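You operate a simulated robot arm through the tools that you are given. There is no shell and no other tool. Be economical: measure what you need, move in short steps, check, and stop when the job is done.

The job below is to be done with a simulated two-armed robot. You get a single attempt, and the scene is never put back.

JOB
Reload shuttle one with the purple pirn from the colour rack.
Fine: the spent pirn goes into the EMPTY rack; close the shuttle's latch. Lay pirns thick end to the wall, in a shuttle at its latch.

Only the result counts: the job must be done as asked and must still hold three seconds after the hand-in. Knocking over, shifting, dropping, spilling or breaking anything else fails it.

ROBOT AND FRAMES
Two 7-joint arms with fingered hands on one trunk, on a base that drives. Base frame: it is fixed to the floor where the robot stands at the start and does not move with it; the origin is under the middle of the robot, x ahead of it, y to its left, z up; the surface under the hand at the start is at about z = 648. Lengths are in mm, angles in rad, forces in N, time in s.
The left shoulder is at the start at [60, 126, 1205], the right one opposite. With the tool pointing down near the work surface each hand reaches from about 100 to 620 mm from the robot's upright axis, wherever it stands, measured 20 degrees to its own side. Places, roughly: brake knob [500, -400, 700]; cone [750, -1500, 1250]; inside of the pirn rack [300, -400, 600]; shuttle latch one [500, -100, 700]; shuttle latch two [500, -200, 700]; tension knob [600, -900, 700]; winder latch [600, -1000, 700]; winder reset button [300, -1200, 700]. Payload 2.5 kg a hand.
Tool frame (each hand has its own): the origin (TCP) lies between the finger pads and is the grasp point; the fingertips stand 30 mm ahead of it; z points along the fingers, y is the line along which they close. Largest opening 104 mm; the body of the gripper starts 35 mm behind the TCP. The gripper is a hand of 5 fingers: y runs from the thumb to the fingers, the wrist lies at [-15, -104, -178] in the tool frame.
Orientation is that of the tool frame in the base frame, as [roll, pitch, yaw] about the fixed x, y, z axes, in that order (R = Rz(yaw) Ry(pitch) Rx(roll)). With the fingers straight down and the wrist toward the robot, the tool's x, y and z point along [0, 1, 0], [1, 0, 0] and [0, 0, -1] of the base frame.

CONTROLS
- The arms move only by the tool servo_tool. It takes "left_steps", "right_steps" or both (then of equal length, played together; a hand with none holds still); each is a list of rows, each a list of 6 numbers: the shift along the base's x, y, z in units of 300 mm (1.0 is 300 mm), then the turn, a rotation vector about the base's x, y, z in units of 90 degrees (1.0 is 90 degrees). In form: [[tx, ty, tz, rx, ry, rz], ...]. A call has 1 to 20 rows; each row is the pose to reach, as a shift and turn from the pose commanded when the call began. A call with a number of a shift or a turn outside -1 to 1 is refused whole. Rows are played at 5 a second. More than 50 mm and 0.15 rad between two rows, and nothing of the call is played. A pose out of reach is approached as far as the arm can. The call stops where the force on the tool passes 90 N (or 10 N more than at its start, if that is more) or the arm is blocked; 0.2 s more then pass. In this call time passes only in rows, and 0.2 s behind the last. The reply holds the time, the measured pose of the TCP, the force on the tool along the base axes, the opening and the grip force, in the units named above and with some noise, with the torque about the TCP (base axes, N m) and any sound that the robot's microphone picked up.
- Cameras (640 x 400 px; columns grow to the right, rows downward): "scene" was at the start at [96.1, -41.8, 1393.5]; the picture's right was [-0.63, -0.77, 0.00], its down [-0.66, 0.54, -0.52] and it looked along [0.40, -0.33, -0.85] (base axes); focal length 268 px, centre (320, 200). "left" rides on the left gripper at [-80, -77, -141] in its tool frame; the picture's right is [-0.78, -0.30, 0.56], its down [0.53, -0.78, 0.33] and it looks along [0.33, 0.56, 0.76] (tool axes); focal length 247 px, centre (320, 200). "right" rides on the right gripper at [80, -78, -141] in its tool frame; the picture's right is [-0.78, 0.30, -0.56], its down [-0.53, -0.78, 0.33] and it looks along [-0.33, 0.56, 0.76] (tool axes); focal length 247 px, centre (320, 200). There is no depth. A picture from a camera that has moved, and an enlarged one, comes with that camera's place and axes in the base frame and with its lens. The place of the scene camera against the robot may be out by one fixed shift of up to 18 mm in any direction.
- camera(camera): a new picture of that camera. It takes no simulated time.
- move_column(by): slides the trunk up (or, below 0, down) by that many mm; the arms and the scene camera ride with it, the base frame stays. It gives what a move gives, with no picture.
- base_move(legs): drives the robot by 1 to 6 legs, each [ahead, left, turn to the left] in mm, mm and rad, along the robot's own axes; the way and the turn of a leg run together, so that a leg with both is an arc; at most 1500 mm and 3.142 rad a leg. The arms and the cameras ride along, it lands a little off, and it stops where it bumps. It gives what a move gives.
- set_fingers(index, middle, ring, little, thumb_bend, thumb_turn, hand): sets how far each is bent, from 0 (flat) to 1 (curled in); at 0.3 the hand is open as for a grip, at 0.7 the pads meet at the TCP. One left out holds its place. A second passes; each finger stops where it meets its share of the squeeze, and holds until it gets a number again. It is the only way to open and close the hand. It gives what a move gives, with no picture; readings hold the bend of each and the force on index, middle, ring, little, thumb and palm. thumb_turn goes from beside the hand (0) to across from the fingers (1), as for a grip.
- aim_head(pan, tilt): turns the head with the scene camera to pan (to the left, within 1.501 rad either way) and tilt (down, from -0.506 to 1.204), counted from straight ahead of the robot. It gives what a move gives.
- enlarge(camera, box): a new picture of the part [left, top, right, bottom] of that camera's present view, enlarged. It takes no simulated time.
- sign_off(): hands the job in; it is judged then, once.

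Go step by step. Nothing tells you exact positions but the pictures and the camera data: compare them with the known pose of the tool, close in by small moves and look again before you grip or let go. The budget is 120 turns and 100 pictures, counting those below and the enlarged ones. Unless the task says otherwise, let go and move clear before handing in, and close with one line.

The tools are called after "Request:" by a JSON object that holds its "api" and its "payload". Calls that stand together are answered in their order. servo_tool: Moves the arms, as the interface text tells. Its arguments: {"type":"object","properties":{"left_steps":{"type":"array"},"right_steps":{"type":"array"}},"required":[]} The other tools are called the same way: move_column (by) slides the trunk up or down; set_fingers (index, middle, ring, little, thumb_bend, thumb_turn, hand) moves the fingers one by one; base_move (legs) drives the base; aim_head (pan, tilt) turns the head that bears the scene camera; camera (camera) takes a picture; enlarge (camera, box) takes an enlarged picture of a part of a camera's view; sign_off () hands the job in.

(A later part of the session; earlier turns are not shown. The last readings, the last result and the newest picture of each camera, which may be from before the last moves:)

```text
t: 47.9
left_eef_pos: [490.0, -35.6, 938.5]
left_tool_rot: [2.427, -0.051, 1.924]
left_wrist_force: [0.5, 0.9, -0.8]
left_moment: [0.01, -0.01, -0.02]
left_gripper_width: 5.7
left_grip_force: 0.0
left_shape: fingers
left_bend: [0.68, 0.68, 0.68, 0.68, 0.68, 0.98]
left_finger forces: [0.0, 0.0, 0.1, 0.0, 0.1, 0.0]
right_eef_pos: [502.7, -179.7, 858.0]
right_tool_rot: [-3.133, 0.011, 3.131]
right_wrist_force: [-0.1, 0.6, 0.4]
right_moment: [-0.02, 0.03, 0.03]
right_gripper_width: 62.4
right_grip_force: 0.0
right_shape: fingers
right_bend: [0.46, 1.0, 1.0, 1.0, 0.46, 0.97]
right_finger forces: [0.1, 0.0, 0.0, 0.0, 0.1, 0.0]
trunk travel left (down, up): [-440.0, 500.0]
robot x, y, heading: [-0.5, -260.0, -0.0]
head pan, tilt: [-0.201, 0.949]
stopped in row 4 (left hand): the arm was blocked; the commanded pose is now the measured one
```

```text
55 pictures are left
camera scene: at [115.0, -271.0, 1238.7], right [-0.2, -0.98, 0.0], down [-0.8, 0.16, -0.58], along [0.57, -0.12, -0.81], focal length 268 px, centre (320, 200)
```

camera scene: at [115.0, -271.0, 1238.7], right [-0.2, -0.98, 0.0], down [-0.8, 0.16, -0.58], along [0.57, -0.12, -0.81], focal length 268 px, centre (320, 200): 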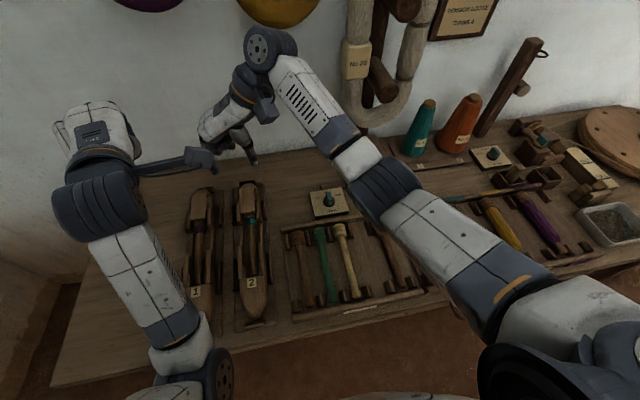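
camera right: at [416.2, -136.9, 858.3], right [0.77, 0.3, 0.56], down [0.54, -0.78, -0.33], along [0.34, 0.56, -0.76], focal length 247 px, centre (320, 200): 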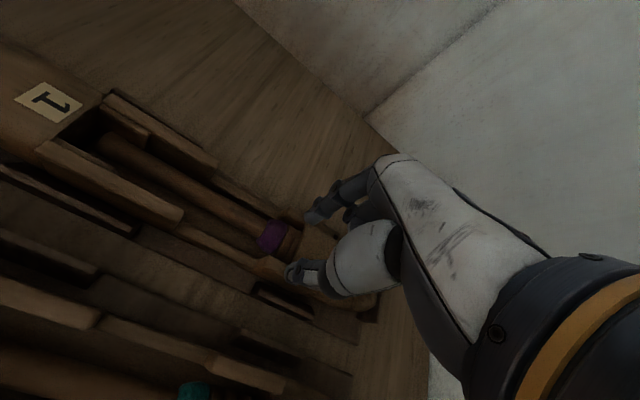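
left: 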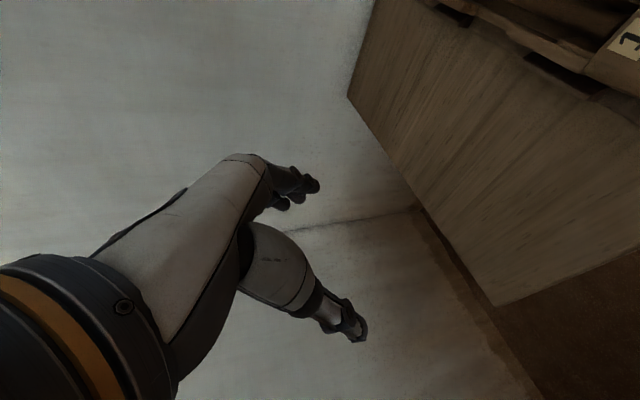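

The left elbow seems to be hanging low at the table edge. I'll raise the trunk to free it, then lower the left hand in the tilted posture.

Request:
{"api": "move_column", "payload": {"by": 140}}

Request:
{"api": "servo_tool", "payload": {"left_steps": [[-0.03, 0, -0.12, 0, 0, 0], [-0.06, 0, -0.24, 0, 0, 0], [-0.09, 0, -0.36, 0, 0, 0], [-0.12, 0, -0.48, 0, 0, 0], [-0.15, 0, -0.6, 0, 0, 0], [-0.15, 0, -0.7, 0, 0, 0]]}}

Request:
{"api": "camera", "payload": {"camera": "scene"}}

```text
t: 49.5
left_eef_pos: [489.8, -35.5, 1077.8]
left_tool_rot: [2.424, -0.049, 1.923]
left_wrist_force: [-0.2, -0.6, -0.5]
left_moment: [0.01, 0.0, 0.0]
left_gripper_width: 6.2
left_grip_force: 0.1
left_shape: fingers
left_bend: [0.68, 0.68, 0.68, 0.68, 0.68, 0.98]
left_finger forces: [0.1, 0.0, 0.0, 0.0, 0.1, 0.1]
right_eef_pos: [504.1, -179.4, 999.4]
right_tool_rot: [-3.135, 0.011, 3.131]
right_wrist_force: [-0.4, 0.3, 0.0]
right_moment: [-0.02, -0.04, -0.02]
right_gripper_width: 62.2
right_grip_force: 0.0
right_shape: fingers
right_bend: [0.46, 1.0, 1.0, 1.0, 0.46, 0.97]
right_finger forces: [0.1, 0.0, 0.0, 0.1, 0.0, 0.0]
trunk travel left (down, up): [-580.0, 360.0]
robot x, y, heading: [-1.8, -261.7, -0.001]
head pan, tilt: [-0.201, 0.949]
```

```text
t: 50.2
left_eef_pos: [500.2, -22.0, 1104.3]
left_tool_rot: [2.202, -0.029, 1.941]
left_wrist_force: [-0.1, 0.3, 0.6]
left_moment: [0.01, -0.01, -0.01]
left_gripper_width: 5.7
left_grip_force: 0.1
left_shape: fingers
left_bend: [0.68, 0.68, 0.68, 0.68, 0.68, 0.98]
left_finger forces: [0.1, 0.0, 0.0, 0.1, 0.1, 0.0]
right_eef_pos: [503.0, -179.7, 998.6]
right_tool_rot: [-3.134, 0.011, 3.131]
right_wrist_force: [-0.7, -0.1, -0.1]
right_moment: [0.0, -0.04, -0.04]
right_gripper_width: 62.6
right_grip_force: 0.1
right_shape: fingers
right_bend: [0.46, 1.0, 1.0, 1.0, 0.46, 0.97]
right_finger forces: [0.0, 0.0, 0.0, 0.0, 0.0, 0.0]
trunk travel left (down, up): [-580.0, 360.0]
robot x, y, heading: [-2.1, -262.6, 0.005]
head pan, tilt: [-0.201, 0.949]
stopped in row 3 (left hand): the arm was blocked; the commanded pose is now the measured one
```

```text
54 pictures are left
camera scene: at [114.9, -271.1, 1378.7], right [-0.2, -0.98, 0.0], down [-0.8, 0.16, -0.58], along [0.57, -0.12, -0.81], focal length 268 px, centre (320, 200)
```

scene: 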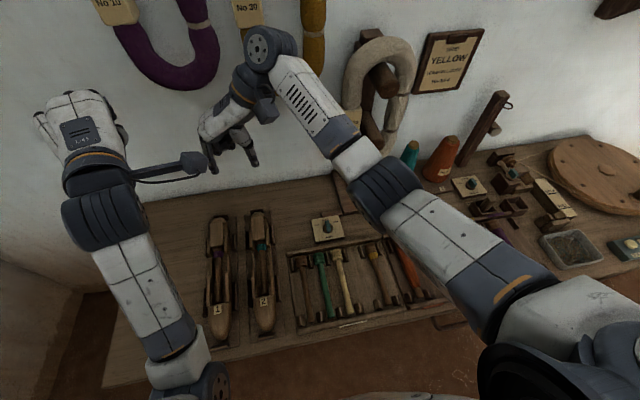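

Commands downward get refused at the wrist. I'll take the left hand outward to extend the arm and unwind it, then lower.

Request:
{"api": "servo_tool", "payload": {"left_steps": [[0, 0.12, 0, 0, 0, 0], [0, 0.24, 0, 0, 0, 0], [0, 0.36, 0, 0, 0, 0], [0, 0.48, 0, 0, 0, 0], [0, 0.6, 0, 0, 0, 0], [0, 0.6, -0.12, 0, 0, 0], [0, 0.6, -0.24, 0, 0, 0], [0, 0.6, -0.36, 0, 0, 0], [0, 0.6, -0.48, 0, 0, 0], [0, 0.6, -0.6, 0, 0, 0]]}}

```text
t: 52.4
left_eef_pos: [499.2, 158.7, 921.2]
left_tool_rot: [2.203, -0.026, 1.942]
left_wrist_force: [0.1, -0.2, 0.1]
left_moment: [-0.07, 0.0, -0.02]
left_gripper_width: 6.0
left_grip_force: 0.1
left_shape: fingers
left_bend: [0.68, 0.68, 0.68, 0.68, 0.68, 0.98]
left_finger forces: [0.0, 0.0, 0.0, 0.0, 0.1, 0.1]
right_eef_pos: [503.1, -179.4, 998.0]
right_tool_rot: [-3.134, 0.011, 3.13]
right_wrist_force: [0.2, 0.0, -0.4]
right_moment: [0.02, -0.02, 0.04]
right_gripper_width: 62.3
right_grip_force: 0.1
right_shape: fingers
right_bend: [0.46, 1.0, 1.0, 1.0, 0.46, 0.97]
right_finger forces: [0.1, 0.0, 0.1, 0.1, 0.0, 0.0]
trunk travel left (down, up): [-580.0, 360.0]
robot x, y, heading: [5.8, -256.5, 0.003]
head pan, tilt: [-0.201, 0.949]
```

That worked. Continue: lower to about z 790, then slide in toward the shuttle.

Request:
{"api": "servo_tool", "payload": {"left_steps": [[0, 0, -0.12, 0, 0, 0], [-0.05, 0, -0.24, 0, 0, 0], [-0.1, 0, -0.36, 0, 0, 0], [-0.15, 0, -0.44, 0, 0, 0], [-0.15, -0.12, -0.44, 0, 0, 0], [-0.15, -0.24, -0.44, 0, 0, 0], [-0.15, -0.36, -0.44, 0, 0, 0], [-0.15, -0.48, -0.44, 0, 0, 0], [-0.15, -0.6, -0.44, 0, 0, 0]]}}

Request:
{"api": "camera", "payload": {"camera": "scene"}}

```text
t: 54.5
left_eef_pos: [460.4, 31.0, 809.3]
left_tool_rot: [2.131, -0.178, 1.922]
left_wrist_force: [0.4, -0.2, 0.2]
left_moment: [0.0, 0.01, -0.03]
left_gripper_width: 6.1
left_grip_force: 0.0
left_shape: fingers
left_bend: [0.68, 0.68, 0.68, 0.68, 0.68, 0.97]
left_finger forces: [0.1, 0.1, 0.1, 0.0, 0.0, 0.1]
right_eef_pos: [502.9, -180.2, 998.2]
right_tool_rot: [-3.134, 0.011, 3.131]
right_wrist_force: [0.2, -0.2, 0.2]
right_moment: [0.03, 0.0, -0.01]
right_gripper_width: 62.5
right_grip_force: 0.2
right_shape: fingers
right_bend: [0.46, 1.0, 1.0, 1.0, 0.46, 0.97]
right_finger forces: [0.0, 0.0, 0.0, 0.1, 0.0, 0.0]
trunk travel left (down, up): [-580.0, 360.0]
robot x, y, heading: [0.1, -254.6, 0.004]
head pan, tilt: [-0.201, 0.949]
stopped in row 9 (left hand): the arm was blocked; the commanded pose is now the measured one
```

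```text
53 pictures are left
camera scene: at [114.9, -271.1, 1378.7], right [-0.2, -0.98, 0.0], down [-0.8, 0.16, -0.58], along [0.57, -0.12, -0.81], focal length 268 px, centre (320, 200)
```

scene: 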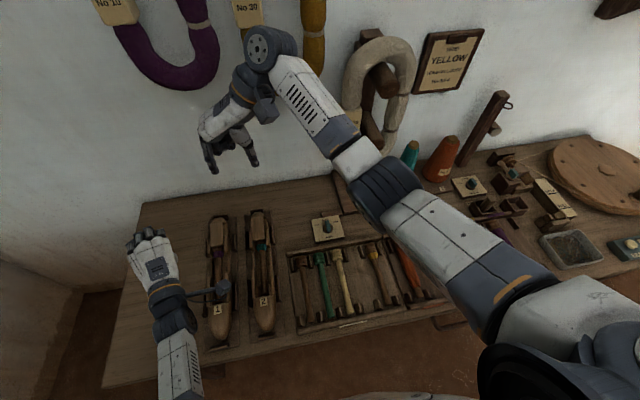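

The left arm now has a natural posture. I'll let the hand yaw clockwise as it moves the last 90 mm toward the shuttle.

Request:
{"api": "servo_tool", "payload": {"left_steps": [[0, -0.03, 0, 0, 0, -0.09], [0, -0.08, 0, 0, 0, -0.18], [-0.03, -0.14, 0, 0, 0, -0.27], [-0.06, -0.2, 0, 0, 0, -0.36], [-0.08, -0.26, 0, 0, 0, -0.42], [-0.08, -0.3, 0, 0, 0, -0.46]]}}

Request:
{"api": "camera", "payload": {"camera": "scene"}}

```text
t: 55.9
left_eef_pos: [438.0, -61.0, 809.2]
left_tool_rot: [2.133, -0.175, 1.197]
left_wrist_force: [0.0, -0.9, 0.2]
left_moment: [-0.02, -0.01, 0.05]
left_gripper_width: 6.0
left_grip_force: 0.0
left_shape: fingers
left_bend: [0.68, 0.68, 0.68, 0.68, 0.68, 0.97]
left_finger forces: [0.1, 0.0, 0.0, 0.0, 0.0, 0.0]
right_eef_pos: [502.7, -180.1, 997.9]
right_tool_rot: [-3.133, 0.009, 3.13]
right_wrist_force: [0.8, 0.1, 0.9]
right_moment: [-0.03, -0.01, -0.01]
right_gripper_width: 62.4
right_grip_force: 0.1
right_shape: fingers
right_bend: [0.46, 1.0, 1.0, 1.0, 0.46, 0.97]
right_finger forces: [0.0, 0.0, 0.0, 0.0, 0.0, 0.1]
trunk travel left (down, up): [-580.0, 360.0]
robot x, y, heading: [1.3, -259.7, 0.002]
head pan, tilt: [-0.201, 0.949]
```

```text
52 pictures are left
camera scene: at [115.0, -271.2, 1378.7], right [-0.2, -0.98, 0.0], down [-0.8, 0.16, -0.58], along [0.57, -0.12, -0.81], focal length 268 px, centre (320, 200)
```

scene: 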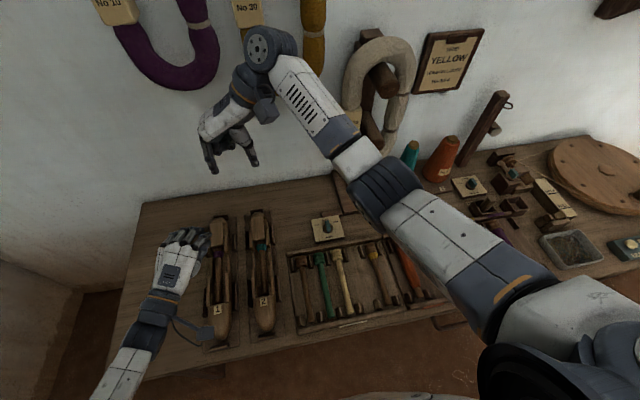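

The left hand is now over the shuttle with good reach. I'll fold its thumb aside, curl the fingers for pressing, and view from the left camera.

Request:
{"api": "set_fingers", "payload": {"hand": "left", "index": 0.7, "middle": 0.7, "ring": 0.7, "little": 0.7, "thumb_bend": 0, "thumb_turn": 0}}

Request:
{"api": "camera", "payload": {"camera": "left"}}

Request:
{"api": "enlarge", "payload": {"camera": "scene", "box": [120, 190, 300, 360]}}

```text
t: 56.9
left_eef_pos: [437.3, -61.5, 809.4]
left_tool_rot: [2.13, -0.175, 1.199]
left_wrist_force: [0.4, 0.3, -0.4]
left_moment: [0.0, 0.02, 0.0]
left_gripper_width: 133.0
left_grip_force: 0.1
left_shape: fingers
left_bend: [0.7, 0.7, 0.7, 0.7, 0.0, 0.0]
left_finger forces: [0.0, 0.0, 0.0, 0.0, 0.0, 0.1]
right_eef_pos: [502.9, -179.7, 997.3]
right_tool_rot: [-3.136, 0.011, 3.132]
right_wrist_force: [-0.1, 1.0, 0.0]
right_moment: [-0.03, 0.01, 0.0]
right_gripper_width: 62.3
right_grip_force: 0.1
right_shape: fingers
right_bend: [0.46, 1.0, 1.0, 1.0, 0.46, 0.97]
right_finger forces: [0.1, 0.1, 0.1, 0.0, 0.0, 0.0]
trunk travel left (down, up): [-580.0, 360.0]
robot x, y, heading: [5.0, -258.7, -0.001]
head pan, tilt: [-0.201, 0.949]
```

```text
51 pictures are left
camera left: at [258.9, -76.9, 803.4], right [0.05, -0.74, -0.67], down [0.12, 0.67, -0.73], along [0.99, -0.04, 0.12], focal length 247 px, centre (320, 200)
```

left: 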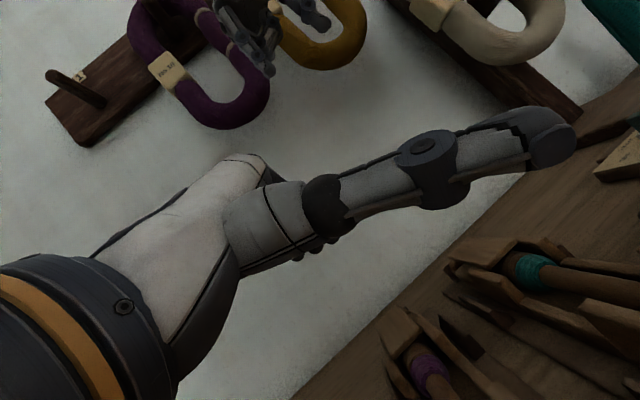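

```text
2.35 times, centred on (210, 275) of scene
camera zoom: at [115.0, -271.2, 1378.7], right [-0.2, -0.98, 0.0], down [-0.8, 0.16, -0.58], along [0.57, -0.12, -0.81], focal length 631 px, centre (579, 24)
```

zoom: 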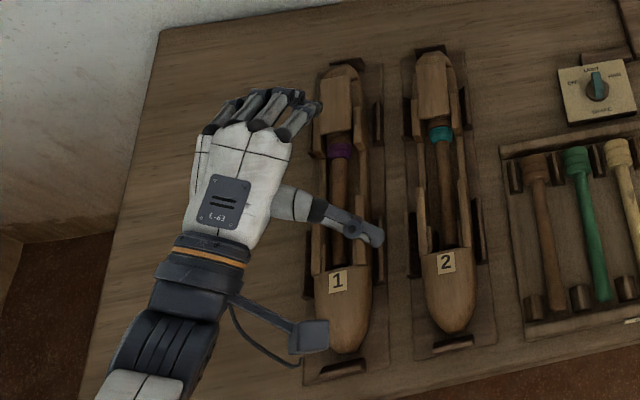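

The thumb at the side would reach over shuttle two, so I'll fold it under the palm instead.

Request:
{"api": "set_fingers", "payload": {"hand": "left", "thumb_turn": 1}}

Request:
{"api": "set_fingers", "payload": {"hand": "left", "index": 0.6, "middle": 0.6, "ring": 0.6, "little": 0.6, "thumb_bend": 1.0}}

Request:
{"api": "servo_tool", "payload": {"left_steps": [[0.02, -0.02, -0.08, 0.03, 0, 0], [0.04, -0.04, -0.16, 0.03, 0, 0], [0.05, -0.06, -0.2, 0.03, 0, 0]]}}

Request:
{"api": "camera", "payload": {"camera": "left"}}

Request:
{"api": "enlarge", "payload": {"camera": "scene", "box": [120, 190, 300, 360]}}

```text
t: 57.9
left_eef_pos: [437.5, -60.2, 808.5]
left_tool_rot: [2.133, -0.176, 1.201]
left_wrist_force: [-0.5, 0.0, 0.1]
left_moment: [0.01, 0.0, 0.0]
left_gripper_width: 71.3
left_grip_force: 0.1
left_shape: fingers
left_bend: [0.7, 0.7, 0.7, 0.7, 0.0, 0.95]
left_finger forces: [0.0, 0.0, 0.0, 0.0, 0.0, 0.1]
right_eef_pos: [503.3, -179.0, 998.3]
right_tool_rot: [-3.135, 0.01, 3.131]
right_wrist_force: [-0.2, 0.0, 0.1]
right_moment: [0.0, -0.02, -0.02]
right_gripper_width: 62.5
right_grip_force: 0.1
right_shape: fingers
right_bend: [0.46, 1.0, 1.0, 1.0, 0.46, 0.97]
right_finger forces: [0.1, 0.1, 0.0, 0.0, 0.1, 0.1]
trunk travel left (down, up): [-580.0, 360.0]
robot x, y, heading: [2.4, -257.1, 0.004]
head pan, tilt: [-0.201, 0.949]
```

```text
t: 58.9
left_eef_pos: [436.1, -61.3, 809.1]
left_tool_rot: [2.132, -0.177, 1.201]
left_wrist_force: [-0.2, -0.4, -0.5]
left_moment: [0.01, -0.03, 0.01]
left_gripper_width: 9.9
left_grip_force: 0.2
left_shape: fingers
left_bend: [0.51, 0.6, 0.6, 0.6, 0.89, 1.0]
left_finger forces: [0.0, 0.1, 0.0, 0.1, 0.0, 0.0]
right_eef_pos: [504.0, -179.4, 999.6]
right_tool_rot: [-3.134, 0.01, 3.131]
right_wrist_force: [0.8, -0.3, 0.2]
right_moment: [0.03, 0.01, 0.01]
right_gripper_width: 62.4
right_grip_force: 0.1
right_shape: fingers
right_bend: [0.46, 1.0, 1.0, 1.0, 0.46, 0.97]
right_finger forces: [0.1, 0.0, 0.0, 0.0, 0.1, 0.0]
trunk travel left (down, up): [-580.0, 360.0]
robot x, y, heading: [-0.9, -258.5, 0.002]
head pan, tilt: [-0.201, 0.949]
```

```text
t: 59.7
left_eef_pos: [452.3, -79.0, 749.4]
left_tool_rot: [2.148, -0.22, 1.199]
left_wrist_force: [0.1, 0.0, -0.1]
left_moment: [0.0, 0.01, -0.04]
left_gripper_width: 9.9
left_grip_force: 0.1
left_shape: fingers
left_bend: [0.51, 0.6, 0.6, 0.6, 0.89, 1.0]
left_finger forces: [0.0, 0.0, 0.1, 0.0, 0.0, 0.1]
right_eef_pos: [503.4, -180.0, 997.7]
right_tool_rot: [-3.135, 0.012, 3.132]
right_wrist_force: [-0.2, 0.7, -0.1]
right_moment: [-0.03, -0.01, -0.04]
right_gripper_width: 62.6
right_grip_force: 0.0
right_shape: fingers
right_bend: [0.46, 1.0, 1.0, 1.0, 0.46, 0.97]
right_finger forces: [0.1, 0.0, 0.0, 0.0, 0.0, 0.1]
trunk travel left (down, up): [-580.0, 360.0]
robot x, y, heading: [0.6, -256.9, 0.001]
head pan, tilt: [-0.201, 0.949]
```

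```text
49 pictures are left
camera left: at [274.0, -95.2, 742.9], right [0.05, -0.7, -0.71], down [0.12, 0.71, -0.7], along [0.99, -0.05, 0.12], focal length 247 px, centre (320, 200)
```

left: 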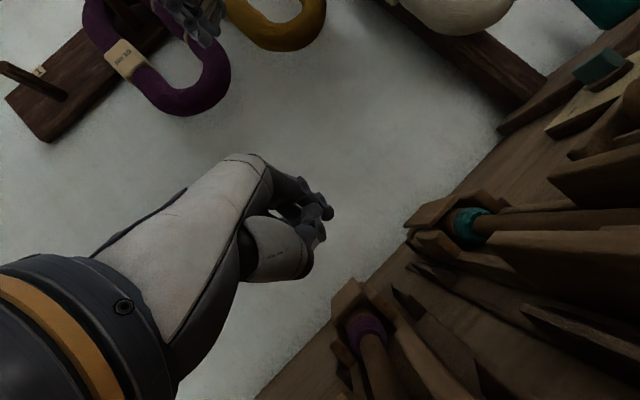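

```text
2.35 times, centred on (210, 275) of scene
camera zoom: at [115.0, -271.3, 1378.7], right [-0.2, -0.98, 0.0], down [-0.8, 0.16, -0.58], along [0.57, -0.12, -0.81], focal length 631 px, centre (579, 24)
```

zoom: 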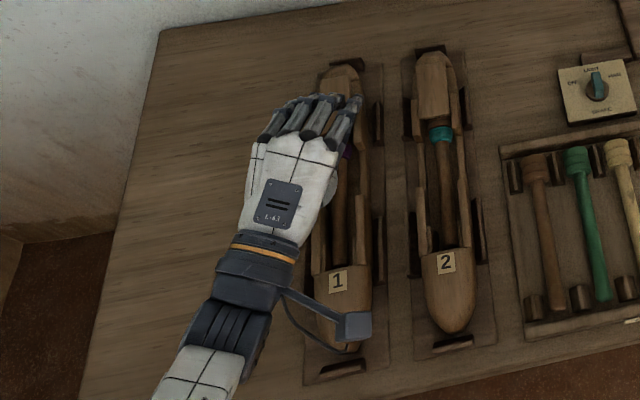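

The left camera stalk hangs low near the shuttle noses, so I'll tilt the left hand steeper before lowering further.

Request:
{"api": "servo_tool", "payload": {"left_steps": [[-0.02, 0, 0.02, 0, 0.09, 0], [-0.04, 0, 0.02, 0, 0.18, 0], [-0.06, 0, 0.02, 0, 0.27, 0], [-0.07, 0.01, 0.0, 0, 0.32, 0]]}}

Request:
{"api": "enlarge", "payload": {"camera": "scene", "box": [120, 190, 300, 360]}}

Request:
{"api": "enlarge", "payload": {"camera": "left", "box": [200, 120, 480, 400]}}

```text
t: 60.7
left_eef_pos: [430.3, -73.5, 750.4]
left_tool_rot: [2.616, -0.018, 1.141]
left_wrist_force: [0.0, 0.1, -0.2]
left_moment: [-0.01, 0.01, 0.0]
left_gripper_width: 10.0
left_grip_force: 0.0
left_shape: fingers
left_bend: [0.51, 0.6, 0.6, 0.6, 0.89, 1.0]
left_finger forces: [0.0, 0.0, 0.0, 0.0, 0.0, 0.1]
right_eef_pos: [503.6, -180.1, 998.2]
right_tool_rot: [-3.134, 0.011, 3.13]
right_wrist_force: [-0.4, 0.2, 0.1]
right_moment: [-0.02, -0.02, -0.01]
right_gripper_width: 62.3
right_grip_force: 0.0
right_shape: fingers
right_bend: [0.46, 1.0, 1.0, 1.0, 0.46, 0.97]
right_finger forces: [0.0, 0.0, 0.1, 0.1, 0.0, 0.0]
trunk travel left (down, up): [-580.0, 360.0]
robot x, y, heading: [-2.7, -259.7, 0.003]
head pan, tilt: [-0.201, 0.949]
```

```text
2.35 times, centred on (210, 275) of scene
camera zoom: at [115.0, -271.2, 1378.7], right [-0.2, -0.98, 0.0], down [-0.8, 0.16, -0.58], along [0.57, -0.12, -0.81], focal length 631 px, centre (579, 24)
```

zoom: 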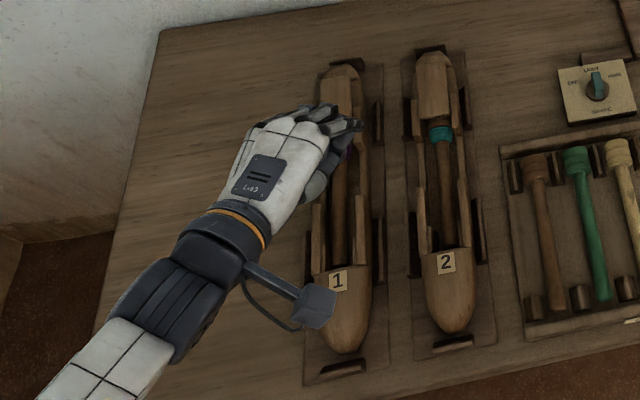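

```text
1.43 times, centred on (340, 260) of left
camera zoom: at [272.0, -91.7, 830.0], right [-0.3, -0.7, -0.64], down [-0.23, 0.71, -0.67], along [0.93, -0.05, -0.37], focal length 353 px, centre (291, 114)
```

zoom: 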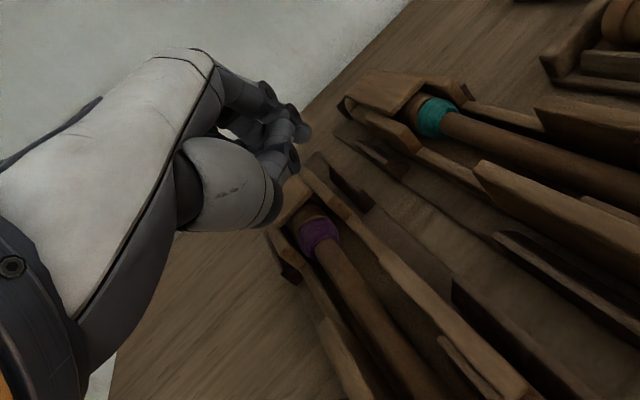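

Good clearance now. I'll shift the left hand back slightly and lower until it just touches the shuttle.

Request:
{"api": "servo_tool", "payload": {"left_steps": [[-0.06, 0.01, -0.04, 0, 0, 0], [-0.06, 0.01, -0.07, 0, 0, 0], [-0.06, 0.01, -0.09, 0, 0, 0], [-0.06, 0.01, -0.11, 0, 0, 0]]}}

Request:
{"api": "enlarge", "payload": {"camera": "left", "box": [200, 120, 480, 400]}}

```text
t: 61.7
left_eef_pos: [414.0, -72.8, 716.6]
left_tool_rot: [2.614, -0.019, 1.142]
left_wrist_force: [0.8, -0.2, 0.5]
left_moment: [0.02, 0.01, 0.01]
left_gripper_width: 9.7
left_grip_force: 0.1
left_shape: fingers
left_bend: [0.51, 0.6, 0.6, 0.6, 0.89, 1.0]
left_finger forces: [0.0, 0.0, 0.0, 0.0, 0.0, 0.0]
right_eef_pos: [503.7, -179.9, 998.1]
right_tool_rot: [-3.135, 0.01, 3.131]
right_wrist_force: [0.0, 0.5, 0.5]
right_moment: [-0.02, 0.01, 0.01]
right_gripper_width: 62.5
right_grip_force: 0.0
right_shape: fingers
right_bend: [0.46, 1.0, 1.0, 1.0, 0.46, 0.97]
right_finger forces: [0.0, 0.0, 0.0, 0.0, 0.0, 0.0]
trunk travel left (down, up): [-580.0, 360.0]
robot x, y, heading: [-0.2, -261.4, 0.003]
head pan, tilt: [-0.201, 0.949]
```

```text
1.43 times, centred on (340, 260) of left
camera zoom: at [254.3, -88.9, 797.2], right [-0.3, -0.7, -0.64], down [-0.23, 0.71, -0.67], along [0.93, -0.05, -0.37], focal length 353 px, centre (291, 114)
```

zoom: 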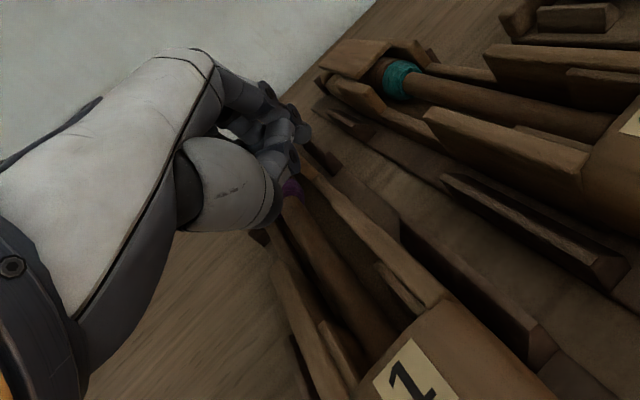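

Request:
{"api": "servo_tool", "payload": {"left_steps": [[0, 0, -0.012, 0, 0, 0], [0, 0, -0.024, 0, 0, 0], [0, 0, -0.036, 0, 0, 0]]}}

Request:
{"api": "servo_tool", "payload": {"right_steps": [[0, 0, -0.1, 0, 0, 0], [0, 0, -0.2, 0, 0, 0], [0, 0.1, -0.3, 0, 0, 0], [0, 0.2, -0.4, 0, 0, 0], [0, 0.3, -0.5, 0, 0, 0], [0, 0.4, -0.6, 0, 0, 0]]}}

Request:
{"api": "camera", "payload": {"camera": "scene"}}

```text
t: 62.5
left_eef_pos: [412.6, -72.6, 705.3]
left_tool_rot: [2.616, -0.02, 1.141]
left_wrist_force: [0.1, -0.1, 0.5]
left_moment: [0.0, -0.07, 0.02]
left_gripper_width: 10.2
left_grip_force: 0.1
left_shape: fingers
left_bend: [0.51, 0.6, 0.6, 0.6, 0.89, 1.0]
left_finger forces: [0.1, 0.0, 0.0, 0.1, 0.1, 0.1]
right_eef_pos: [503.9, -180.0, 998.8]
right_tool_rot: [-3.136, 0.011, 3.133]
right_wrist_force: [-0.9, -0.1, 0.0]
right_moment: [-0.01, 0.01, -0.01]
right_gripper_width: 62.4
right_grip_force: 0.0
right_shape: fingers
right_bend: [0.46, 1.0, 1.0, 1.0, 0.46, 0.97]
right_finger forces: [0.1, 0.0, 0.0, 0.0, 0.0, 0.0]
trunk travel left (down, up): [-580.0, 360.0]
robot x, y, heading: [-1.1, -259.5, -0.0]
head pan, tilt: [-0.201, 0.949]
```

```text
t: 63.9
left_eef_pos: [413.7, -71.7, 705.5]
left_tool_rot: [2.612, -0.019, 1.14]
left_wrist_force: [0.4, -0.2, 0.2]
left_moment: [0.03, -0.02, 0.01]
left_gripper_width: 9.7
left_grip_force: 0.1
left_shape: fingers
left_bend: [0.51, 0.6, 0.6, 0.6, 0.89, 1.0]
left_finger forces: [0.0, 0.0, 0.0, 0.1, 0.0, 0.1]
right_eef_pos: [483.7, -82.6, 842.8]
right_tool_rot: [-3.138, 0.012, 3.135]
right_wrist_force: [0.9, 0.3, 0.0]
right_moment: [-0.03, 0.0, 0.01]
right_gripper_width: 62.3
right_grip_force: 0.1
right_shape: fingers
right_bend: [0.46, 1.0, 1.0, 1.0, 0.46, 0.97]
right_finger forces: [0.1, 0.0, 0.0, 0.0, 0.0, 0.0]
right hand out of reach, approached as far as the arm can: row 5, 6
trunk travel left (down, up): [-580.0, 360.0]
robot x, y, heading: [0.5, -257.4, 0.004]
head pan, tilt: [-0.201, 0.949]
```

```text
44 pictures are left
camera scene: at [114.9, -271.0, 1378.7], right [-0.2, -0.98, 0.0], down [-0.8, 0.16, -0.58], along [0.57, -0.12, -0.81], focal length 268 px, centre (320, 200)
```

scene: 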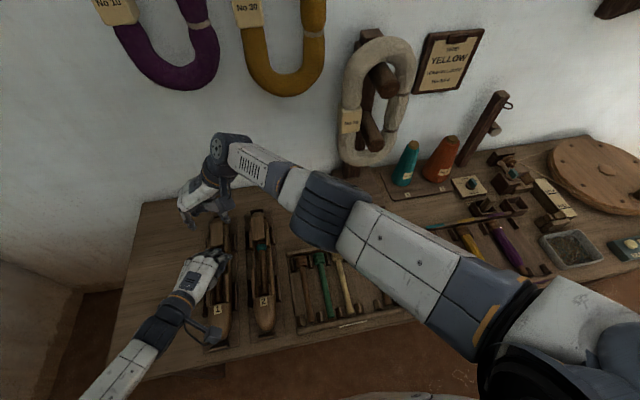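

The right arm runs out of reach. I'll lift both hands, move the base 90 mm left, and lower the trunk, then reposition.

Request:
{"api": "servo_tool", "payload": {"left_steps": [[0, 0, 0.12, 0, 0, 0], [0, 0, 0.24, 0, 0, 0], [0, 0, 0.36, 0, 0, 0], [0, 0, 0.5, 0, 0, 0]], "right_steps": [[0, -0.05, 0.06, 0, 0, 0], [0, -0.1, 0.12, 0, 0, 0], [0, -0.15, 0.18, 0, 0, 0], [0, -0.2, 0.25, 0, 0, 0]]}}

Request:
{"api": "base_move", "payload": {"legs": [[0, 90, 0]]}}

Request:
{"api": "move_column", "payload": {"by": -110}}

Request:
{"api": "servo_tool", "payload": {"left_steps": [[0, -0.1, 0, 0, 0, 0], [0, -0.2, 0, 0, 0, 0], [0, -0.3, 0, 0, 0, 0]]}}

```text
t: 64.9
left_eef_pos: [414.8, -72.1, 855.1]
left_tool_rot: [2.616, -0.019, 1.14]
left_wrist_force: [-0.3, 0.0, 0.7]
left_moment: [0.02, -0.01, -0.02]
left_gripper_width: 9.6
left_grip_force: 0.1
left_shape: fingers
left_bend: [0.51, 0.6, 0.6, 0.6, 0.89, 1.0]
left_finger forces: [0.1, 0.0, 0.0, 0.1, 0.0, 0.0]
right_eef_pos: [483.8, -145.2, 918.5]
right_tool_rot: [-3.133, 0.01, 3.132]
right_wrist_force: [-0.3, -0.7, -0.1]
right_moment: [0.01, 0.03, 0.02]
right_gripper_width: 62.6
right_grip_force: 0.1
right_shape: fingers
right_bend: [0.46, 1.0, 1.0, 1.0, 0.46, 0.97]
right_finger forces: [0.1, 0.0, 0.0, 0.0, 0.1, 0.0]
trunk travel left (down, up): [-580.0, 360.0]
robot x, y, heading: [1.7, -256.1, 0.002]
head pan, tilt: [-0.201, 0.949]
```

```text
t: 66.0
left_eef_pos: [415.2, 17.9, 855.0]
left_tool_rot: [2.615, -0.018, 1.14]
left_wrist_force: [-0.2, 0.9, 0.0]
left_moment: [0.0, 0.0, -0.01]
left_gripper_width: 10.3
left_grip_force: 0.0
left_shape: fingers
left_bend: [0.51, 0.6, 0.6, 0.6, 0.89, 1.0]
left_finger forces: [0.0, 0.0, 0.0, 0.0, 0.1, 0.1]
right_eef_pos: [483.3, -53.5, 919.2]
right_tool_rot: [-3.136, 0.011, 3.129]
right_wrist_force: [0.3, 0.5, 0.2]
right_moment: [-0.03, 0.01, 0.01]
right_gripper_width: 62.5
right_grip_force: 0.0
right_shape: fingers
right_bend: [0.46, 1.0, 1.0, 1.0, 0.46, 0.97]
right_finger forces: [0.0, 0.1, 0.0, 0.0, 0.1, 0.0]
trunk travel left (down, up): [-580.0, 360.0]
robot x, y, heading: [2.7, -173.5, 0.001]
head pan, tilt: [-0.201, 0.949]
```

```text
t: 67.4
left_eef_pos: [414.4, 17.6, 746.2]
left_tool_rot: [2.616, -0.019, 1.14]
left_wrist_force: [-0.3, -0.7, 0.2]
left_moment: [0.04, 0.0, 0.0]
left_gripper_width: 9.8
left_grip_force: 0.1
left_shape: fingers
left_bend: [0.51, 0.6, 0.6, 0.6, 0.89, 1.0]
left_finger forces: [0.0, 0.0, 0.1, 0.0, 0.0, 0.1]
right_eef_pos: [484.0, -54.8, 810.1]
right_tool_rot: [-3.138, 0.009, 3.13]
right_wrist_force: [0.1, -0.3, 0.4]
right_moment: [-0.01, -0.04, 0.01]
right_gripper_width: 62.0
right_grip_force: 0.1
right_shape: fingers
right_bend: [0.46, 1.0, 1.0, 1.0, 0.46, 0.97]
right_finger forces: [0.0, 0.0, 0.0, 0.0, 0.1, 0.1]
trunk travel left (down, up): [-470.0, 470.0]
robot x, y, heading: [-2.4, -168.0, 0.002]
head pan, tilt: [-0.201, 0.949]
```

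```text
t: 68.2
left_eef_pos: [414.5, -72.3, 745.2]
left_tool_rot: [2.614, -0.021, 1.139]
left_wrist_force: [0.3, 0.2, -0.1]
left_moment: [-0.02, 0.0, 0.05]
left_gripper_width: 10.0
left_grip_force: 0.1
left_shape: fingers
left_bend: [0.51, 0.6, 0.6, 0.6, 0.89, 1.0]
left_finger forces: [0.0, 0.1, 0.1, 0.0, 0.1, 0.1]
right_eef_pos: [483.0, -55.1, 809.8]
right_tool_rot: [-3.134, 0.011, 3.13]
right_wrist_force: [-1.6, 0.3, 0.7]
right_moment: [-0.02, -0.01, -0.02]
right_gripper_width: 62.2
right_grip_force: 0.1
right_shape: fingers
right_bend: [0.46, 1.0, 1.0, 1.0, 0.46, 0.97]
right_finger forces: [0.0, 0.0, 0.0, 0.1, 0.1, 0.0]
trunk travel left (down, up): [-470.0, 470.0]
robot x, y, heading: [-1.0, -168.9, 0.002]
head pan, tilt: [-0.201, 0.949]
```

Both hands are now in reach. I'll bring the right hand down around the lid at the level that worked (TCP z≈717).

Request:
{"api": "servo_tool", "payload": {"right_steps": [[0.03, -0.01, -0.1, 0, 0, 0], [0.053, -0.017, -0.2, 0, 0, 0], [0.053, -0.017, -0.27, 0, 0, 0], [0.053, -0.017, -0.307, 0, 0, 0]]}}

Request:
{"api": "set_fingers", "payload": {"hand": "right", "index": 0.6, "thumb_bend": 0.6}}

Request:
{"api": "enlarge", "payload": {"camera": "scene", "box": [200, 170, 320, 290]}}

Request:
{"api": "enlarge", "payload": {"camera": "right", "box": [200, 120, 400, 320]}}

```text
t: 69.2
left_eef_pos: [414.4, -71.7, 745.6]
left_tool_rot: [2.614, -0.021, 1.143]
left_wrist_force: [0.2, -0.6, -0.2]
left_moment: [0.01, -0.01, 0.02]
left_gripper_width: 10.0
left_grip_force: 0.0
left_shape: fingers
left_bend: [0.51, 0.6, 0.6, 0.6, 0.89, 1.0]
left_finger forces: [0.0, 0.1, 0.0, 0.0, 0.0, 0.0]
right_eef_pos: [498.5, -59.5, 717.8]
right_tool_rot: [-3.136, 0.012, 3.13]
right_wrist_force: [-0.1, -1.1, -1.4]
right_moment: [-0.03, -0.03, 0.01]
right_gripper_width: 62.3
right_grip_force: 0.0
right_shape: fingers
right_bend: [0.46, 1.0, 1.0, 1.0, 0.46, 0.97]
right_finger forces: [0.1, 0.0, 0.0, 0.0, 0.0, 0.0]
trunk travel left (down, up): [-470.0, 470.0]
robot x, y, heading: [2.8, -170.5, 0.001]
head pan, tilt: [-0.201, 0.949]
```

```text
t: 70.2
left_eef_pos: [413.5, -71.6, 746.1]
left_tool_rot: [2.613, -0.02, 1.141]
left_wrist_force: [0.9, -0.7, 1.1]
left_moment: [0.03, -0.04, 0.0]
left_gripper_width: 10.0
left_grip_force: 0.0
left_shape: fingers
left_bend: [0.51, 0.6, 0.6, 0.6, 0.89, 1.0]
left_finger forces: [0.0, 0.1, 0.0, 0.1, 0.0, 0.1]
right_eef_pos: [500.3, -59.4, 718.4]
right_tool_rot: [-3.135, 0.011, 3.13]
right_wrist_force: [0.4, 0.0, -0.4]
right_moment: [0.06, 0.02, -0.04]
right_gripper_width: 33.5
right_grip_force: 2.2
right_shape: fingers
right_bend: [0.56, 1.0, 1.0, 1.0, 0.58, 0.97]
right_finger forces: [3.0, 0.1, 0.1, 0.1, 1.6, 0.0]
trunk travel left (down, up): [-470.0, 470.0]
robot x, y, heading: [-1.0, -169.3, 0.003]
head pan, tilt: [-0.201, 0.949]
```

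```text
3.33 times, centred on (260, 230) of scene
camera zoom: at [114.9, -181.2, 1268.7], right [-0.2, -0.98, 0.0], down [-0.8, 0.16, -0.58], along [0.57, -0.12, -0.81], focal length 894 px, centre (520, 100)
```

zoom: 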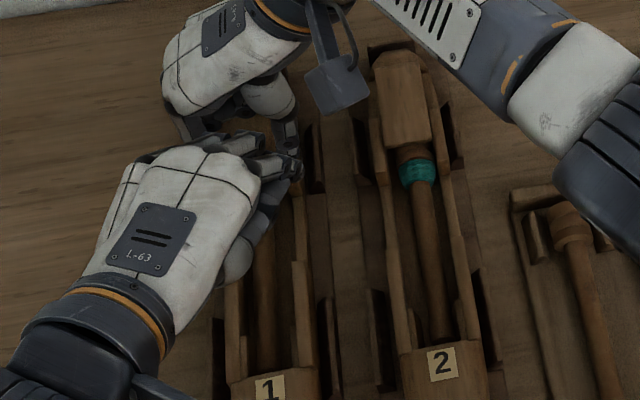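

```text
2.00 times, centred on (300, 220) of right
camera zoom: at [415.7, -134.2, 859.7], right [0.77, 0.29, 0.56], down [0.53, -0.79, -0.32], along [0.35, 0.55, -0.76], focal length 494 px, centre (360, 160)
```

zoom: 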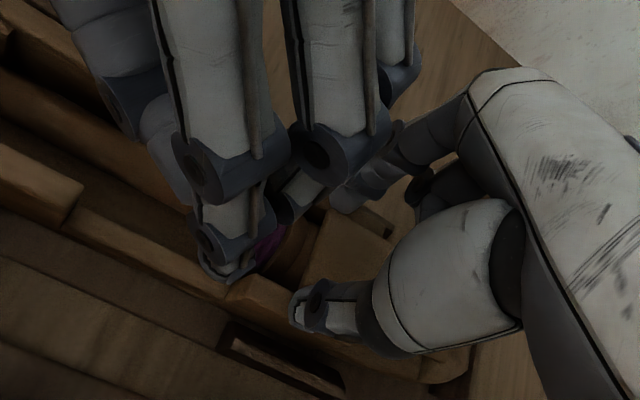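

Left fingers hang right above the rails just ahead of the lid, clear of the right hand. I'll lower the left to contact, and firm up the right pinch.

Request:
{"api": "servo_tool", "payload": {"left_steps": [[0, 0, -0.05, 0, 0, 0], [0, 0, -0.1, 0, 0, 0], [0, 0, -0.14, 0, 0, 0], [0, 0, -0.16, 0, 0, 0]]}}

Request:
{"api": "servo_tool", "payload": {"left_steps": [[0, 0, -0.01, 0, 0, 0], [0, 0, -0.02, 0, 0, 0], [0, 0, -0.03, 0, 0, 0]]}}

Request:
{"api": "set_fingers", "payload": {"hand": "right", "index": 0.85, "thumb_bend": 0.85}}

Request:
{"api": "enlarge", "payload": {"camera": "right", "box": [200, 120, 400, 320]}}

```text
t: 71.2
left_eef_pos: [414.3, -71.7, 697.6]
left_tool_rot: [2.614, -0.018, 1.14]
left_wrist_force: [-0.5, -0.3, 0.5]
left_moment: [0.02, 0.03, 0.03]
left_gripper_width: 9.9
left_grip_force: 0.0
left_shape: fingers
left_bend: [0.51, 0.6, 0.6, 0.6, 0.89, 1.0]
left_finger forces: [0.0, 0.0, 0.1, 0.1, 0.1, 0.0]
right_eef_pos: [499.9, -59.3, 719.1]
right_tool_rot: [-3.136, 0.009, 3.13]
right_wrist_force: [0.2, 0.2, -0.2]
right_moment: [0.07, -0.01, -0.03]
right_gripper_width: 33.3
right_grip_force: 2.2
right_shape: fingers
right_bend: [0.56, 1.0, 1.0, 1.0, 0.58, 0.97]
right_finger forces: [2.9, 0.0, 0.1, 0.0, 1.7, 0.0]
trunk travel left (down, up): [-470.0, 470.0]
robot x, y, heading: [0.6, -170.9, 0.005]
head pan, tilt: [-0.201, 0.949]
```

```text
t: 72.0
left_eef_pos: [415.7, -73.0, 690.7]
left_tool_rot: [2.611, -0.02, 1.14]
left_wrist_force: [-1.4, 0.9, 5.3]
left_moment: [0.08, -0.19, 0.04]
left_gripper_width: 9.9
left_grip_force: 2.8
left_shape: fingers
left_bend: [0.51, 0.6, 0.6, 0.6, 0.89, 1.0]
left_finger forces: [0.0, 0.1, 5.7, 0.0, 0.0, 0.1]
right_eef_pos: [499.0, -59.2, 717.8]
right_tool_rot: [-3.135, 0.01, 3.128]
right_wrist_force: [0.1, 1.2, -0.3]
right_moment: [0.0, -0.03, -0.05]
right_gripper_width: 33.5
right_grip_force: 2.5
right_shape: fingers
right_bend: [0.56, 1.0, 1.0, 1.0, 0.58, 0.97]
right_finger forces: [2.8, 0.0, 0.0, 0.1, 1.5, 0.0]
trunk travel left (down, up): [-470.0, 470.0]
robot x, y, heading: [-2.0, -169.7, 0.005]
head pan, tilt: [-0.201, 0.949]
```

```text
t: 73.0
left_eef_pos: [414.6, -72.9, 689.7]
left_tool_rot: [2.611, -0.022, 1.14]
left_wrist_force: [-0.5, 1.3, 6.1]
left_moment: [0.08, -0.27, 0.06]
left_gripper_width: 10.2
left_grip_force: 2.5
left_shape: fingers
left_bend: [0.51, 0.6, 0.59, 0.6, 0.89, 1.0]
left_finger forces: [0.0, 0.1, 5.6, 0.1, 0.0, 0.0]
right_eef_pos: [500.8, -60.5, 720.0]
right_tool_rot: [-3.136, 0.015, 3.13]
right_wrist_force: [2.0, -13.1, 12.0]
right_moment: [-0.46, 0.03, -0.06]
right_gripper_width: 21.6
right_grip_force: 24.6
right_shape: fingers
right_bend: [0.56, 1.0, 1.0, 1.0, 0.72, 0.97]
right_finger forces: [9.2, 0.0, 0.1, 0.1, 40.8, 0.0]
trunk travel left (down, up): [-470.0, 470.0]
robot x, y, heading: [3.9, -170.2, -0.002]
head pan, tilt: [-0.201, 0.949]
```

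```text
2.00 times, centred on (300, 220) of right
camera zoom: at [415.6, -135.6, 860.8], right [0.77, 0.29, 0.57], down [0.53, -0.79, -0.32], along [0.35, 0.55, -0.76], focal length 494 px, centre (360, 160)
```

zoom: 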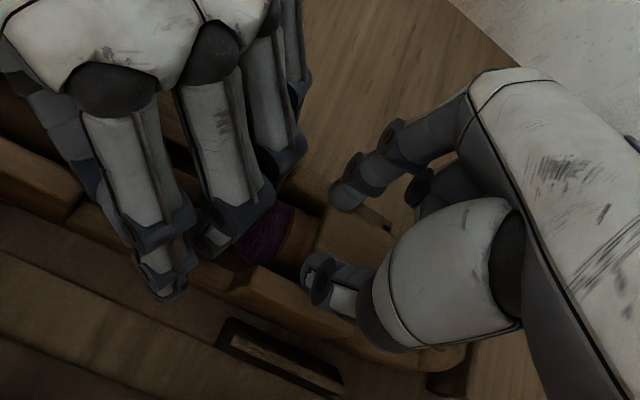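

The thumb over-pressed this time (slipped into the gap beside the plate). I'll reopen and regrip more moderately.

Request:
{"api": "set_fingers", "payload": {"hand": "right", "index": 0.5, "thumb_bend": 0.5}}

Request:
{"api": "servo_tool", "payload": {"right_steps": [[-0.01, 0, 0.0, 0, 0, 0], [-0.01, 0, 0, 0, 0, 0]], "left_steps": [[0, 0, -0.01, 0, 0, 0], [0, 0, -0.02, 0, 0, 0]]}}

Request:
{"api": "set_fingers", "payload": {"hand": "right", "index": 0.65, "thumb_bend": 0.65}}

Request:
{"api": "set_fingers", "payload": {"hand": "right", "index": 0.78, "thumb_bend": 0.78}}

```text
t: 74.0
left_eef_pos: [413.3, -72.3, 689.2]
left_tool_rot: [2.611, -0.022, 1.14]
left_wrist_force: [-1.5, 0.0, 4.9]
left_moment: [0.09, -0.23, 0.02]
left_gripper_width: 10.0
left_grip_force: 2.5
left_shape: fingers
left_bend: [0.51, 0.6, 0.58, 0.6, 0.89, 1.0]
left_finger forces: [0.0, 0.1, 5.0, 0.0, 0.0, 0.0]
right_eef_pos: [500.1, -58.6, 720.8]
right_tool_rot: [-3.139, 0.014, 3.132]
right_wrist_force: [3.0, 2.5, 16.9]
right_moment: [-0.43, -0.12, 0.08]
right_gripper_width: 47.6
right_grip_force: 8.5
right_shape: fingers
right_bend: [0.5, 1.0, 1.0, 1.0, 0.53, 1.0]
right_finger forces: [0.0, 0.0, 0.0, 0.0, 16.4, 0.0]
trunk travel left (down, up): [-470.0, 470.0]
robot x, y, heading: [0.8, -166.9, -0.003]
head pan, tilt: [-0.201, 0.949]
```

```text
t: 74.6
left_eef_pos: [414.7, -72.6, 687.3]
left_tool_rot: [2.602, -0.023, 1.141]
left_wrist_force: [-6.1, 3.1, 23.1]
left_moment: [0.37, -0.93, 0.19]
left_gripper_width: 10.0
left_grip_force: 11.7
left_shape: fingers
left_bend: [0.51, 0.6, 0.56, 0.6, 0.89, 1.0]
left_finger forces: [0.0, 0.1, 23.1, 0.0, 0.0, 0.0]
right_eef_pos: [496.2, -58.5, 719.5]
right_tool_rot: [-3.137, 0.014, 3.131]
right_wrist_force: [4.9, 3.0, 13.0]
right_moment: [-0.24, -0.19, 0.21]
right_gripper_width: 47.1
right_grip_force: 6.4
right_shape: fingers
right_bend: [0.5, 1.0, 1.0, 1.0, 0.53, 1.0]
right_finger forces: [0.0, 0.1, 0.1, 0.0, 12.7, 0.1]
trunk travel left (down, up): [-470.0, 470.0]
robot x, y, heading: [2.4, -167.1, 0.001]
head pan, tilt: [-0.201, 0.949]
```

```text
t: 75.6
left_eef_pos: [414.1, -73.1, 688.7]
left_tool_rot: [2.6, -0.021, 1.138]
left_wrist_force: [-7.6, 4.9, 25.3]
left_moment: [0.42, -1.05, 0.28]
left_gripper_width: 9.8
left_grip_force: 13.4
left_shape: fingers
left_bend: [0.51, 0.6, 0.55, 0.6, 0.89, 1.0]
left_finger forces: [0.0, 0.0, 25.2, 0.1, 0.6, 0.0]
right_eef_pos: [495.2, -60.1, 719.0]
right_tool_rot: [-3.139, 0.014, 3.129]
right_wrist_force: [1.4, 0.6, 10.6]
right_moment: [-0.15, -0.08, -0.01]
right_gripper_width: 20.7
right_grip_force: 8.0
right_shape: fingers
right_bend: [0.61, 1.0, 1.0, 1.0, 0.64, 0.99]
right_finger forces: [2.7, 0.0, 0.1, 0.1, 13.5, 0.1]
trunk travel left (down, up): [-470.0, 470.0]
robot x, y, heading: [6.3, -169.0, 0.002]
head pan, tilt: [-0.201, 0.949]
```

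```text
t: 76.6
left_eef_pos: [414.7, -73.7, 686.6]
left_tool_rot: [2.599, -0.021, 1.136]
left_wrist_force: [-7.4, 4.8, 25.8]
left_moment: [0.39, -1.06, 0.27]
left_gripper_width: 9.9
left_grip_force: 13.3
left_shape: fingers
left_bend: [0.51, 0.6, 0.55, 0.6, 0.89, 1.0]
left_finger forces: [0.0, 0.1, 26.0, 0.0, 0.5, 0.1]
right_eef_pos: [495.1, -59.4, 718.3]
right_tool_rot: [-3.135, 0.014, 3.129]
right_wrist_force: [4.5, -0.6, 9.4]
right_moment: [0.05, -0.07, -0.08]
right_gripper_width: 19.5
right_grip_force: 16.5
right_shape: fingers
right_bend: [0.59, 1.0, 1.0, 1.0, 0.66, 0.99]
right_finger forces: [12.8, 0.0, 0.0, 0.0, 20.2, 0.0]
trunk travel left (down, up): [-470.0, 470.0]
robot x, y, heading: [0.4, -164.3, -0.0]
head pan, tilt: [-0.201, 0.949]
```

Request:
{"api": "enlarge", "payload": {"camera": "right", "box": [260, 160, 360, 280]}}

Request:
{"api": "enlarge", "payload": {"camera": "scene", "box": [215, 175, 295, 235]}}

```text
3.33 times, centred on (310, 220) of right
camera zoom: at [411.0, -134.4, 860.9], right [0.77, 0.29, 0.57], down [0.53, -0.79, -0.32], along [0.35, 0.55, -0.76], focal length 823 px, centre (353, 133)
```

zoom: 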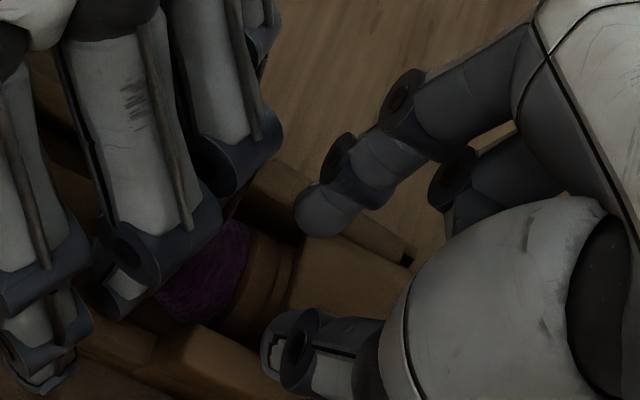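

```text
6.67 times, centred on (255, 205) of scene
camera zoom: at [112.1, -181.7, 1269.1], right [-0.2, -0.98, 0.0], down [-0.8, 0.16, -0.58], along [0.57, -0.12, -0.81], focal length 1789 px, centre (753, 167)
```

zoom: 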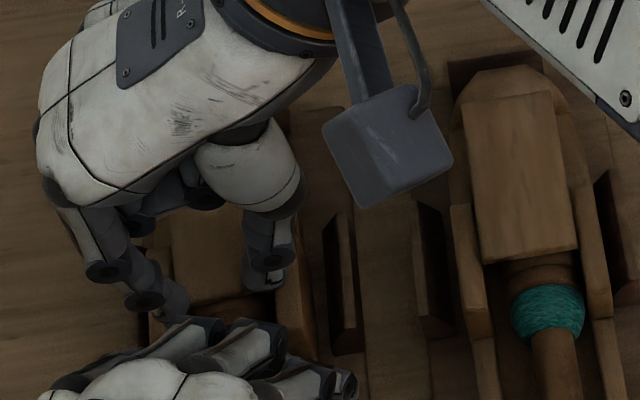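

It looks like the thumb has wedged under the plate's edge and the lid front is slightly raised. With the left hand holding the shuttle down (25 N), I'll lift slowly.

Request:
{"api": "servo_tool", "payload": {"right_steps": [[0, 0, 0.012, 0, 0, 0], [0.003, 0, 0.024, 0, 0, 0], [0.007, 0, 0.04, 0, 0, 0]]}}

Request:
{"api": "enlarge", "payload": {"camera": "right", "box": [260, 160, 360, 280]}}

Request:
{"api": "enlarge", "payload": {"camera": "scene", "box": [215, 175, 295, 235]}}

```text
t: 77.4
left_eef_pos: [414.6, -73.8, 687.2]
left_tool_rot: [2.6, -0.019, 1.137]
left_wrist_force: [-6.9, 4.0, 26.3]
left_moment: [0.46, -1.09, 0.31]
left_gripper_width: 9.7
left_grip_force: 13.6
left_shape: fingers
left_bend: [0.51, 0.6, 0.55, 0.6, 0.89, 1.0]
left_finger forces: [0.1, 0.0, 26.0, 0.0, 0.5, 0.1]
right_eef_pos: [497.1, -60.5, 731.0]
right_tool_rot: [-3.134, 0.011, 3.132]
right_wrist_force: [0.0, 0.2, -0.3]
right_moment: [-0.03, 0.01, 0.0]
right_gripper_width: 0.2
right_grip_force: 0.1
right_shape: fingers
right_bend: [0.66, 1.0, 1.0, 1.0, 0.75, 0.98]
right_finger forces: [0.1, 0.0, 0.1, 0.0, 0.0, 0.0]
trunk travel left (down, up): [-470.0, 470.0]
robot x, y, heading: [1.3, -169.4, 0.003]
head pan, tilt: [-0.201, 0.949]
```

```text
3.33 times, centred on (310, 220) of right
camera zoom: at [412.9, -133.8, 871.9], right [0.77, 0.29, 0.56], down [0.53, -0.78, -0.32], along [0.35, 0.55, -0.76], focal length 823 px, centre (353, 133)
```

zoom: 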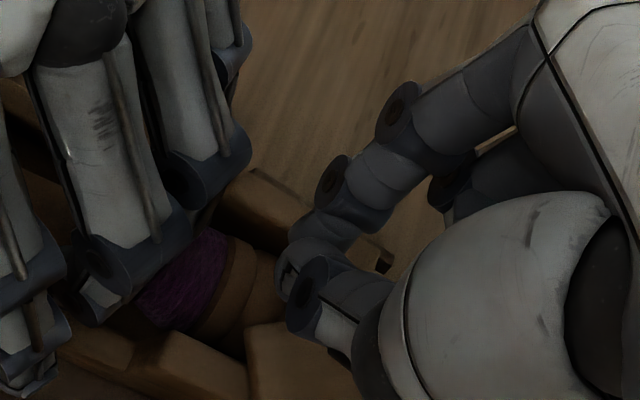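

```text
6.67 times, centred on (255, 205) of scene
camera zoom: at [112.5, -181.4, 1269.0], right [-0.2, -0.98, 0.0], down [-0.8, 0.16, -0.58], along [0.57, -0.12, -0.81], focal length 1789 px, centre (753, 167)
```

zoom: 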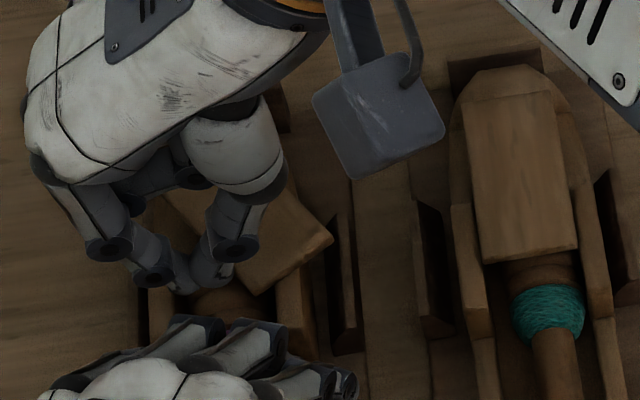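

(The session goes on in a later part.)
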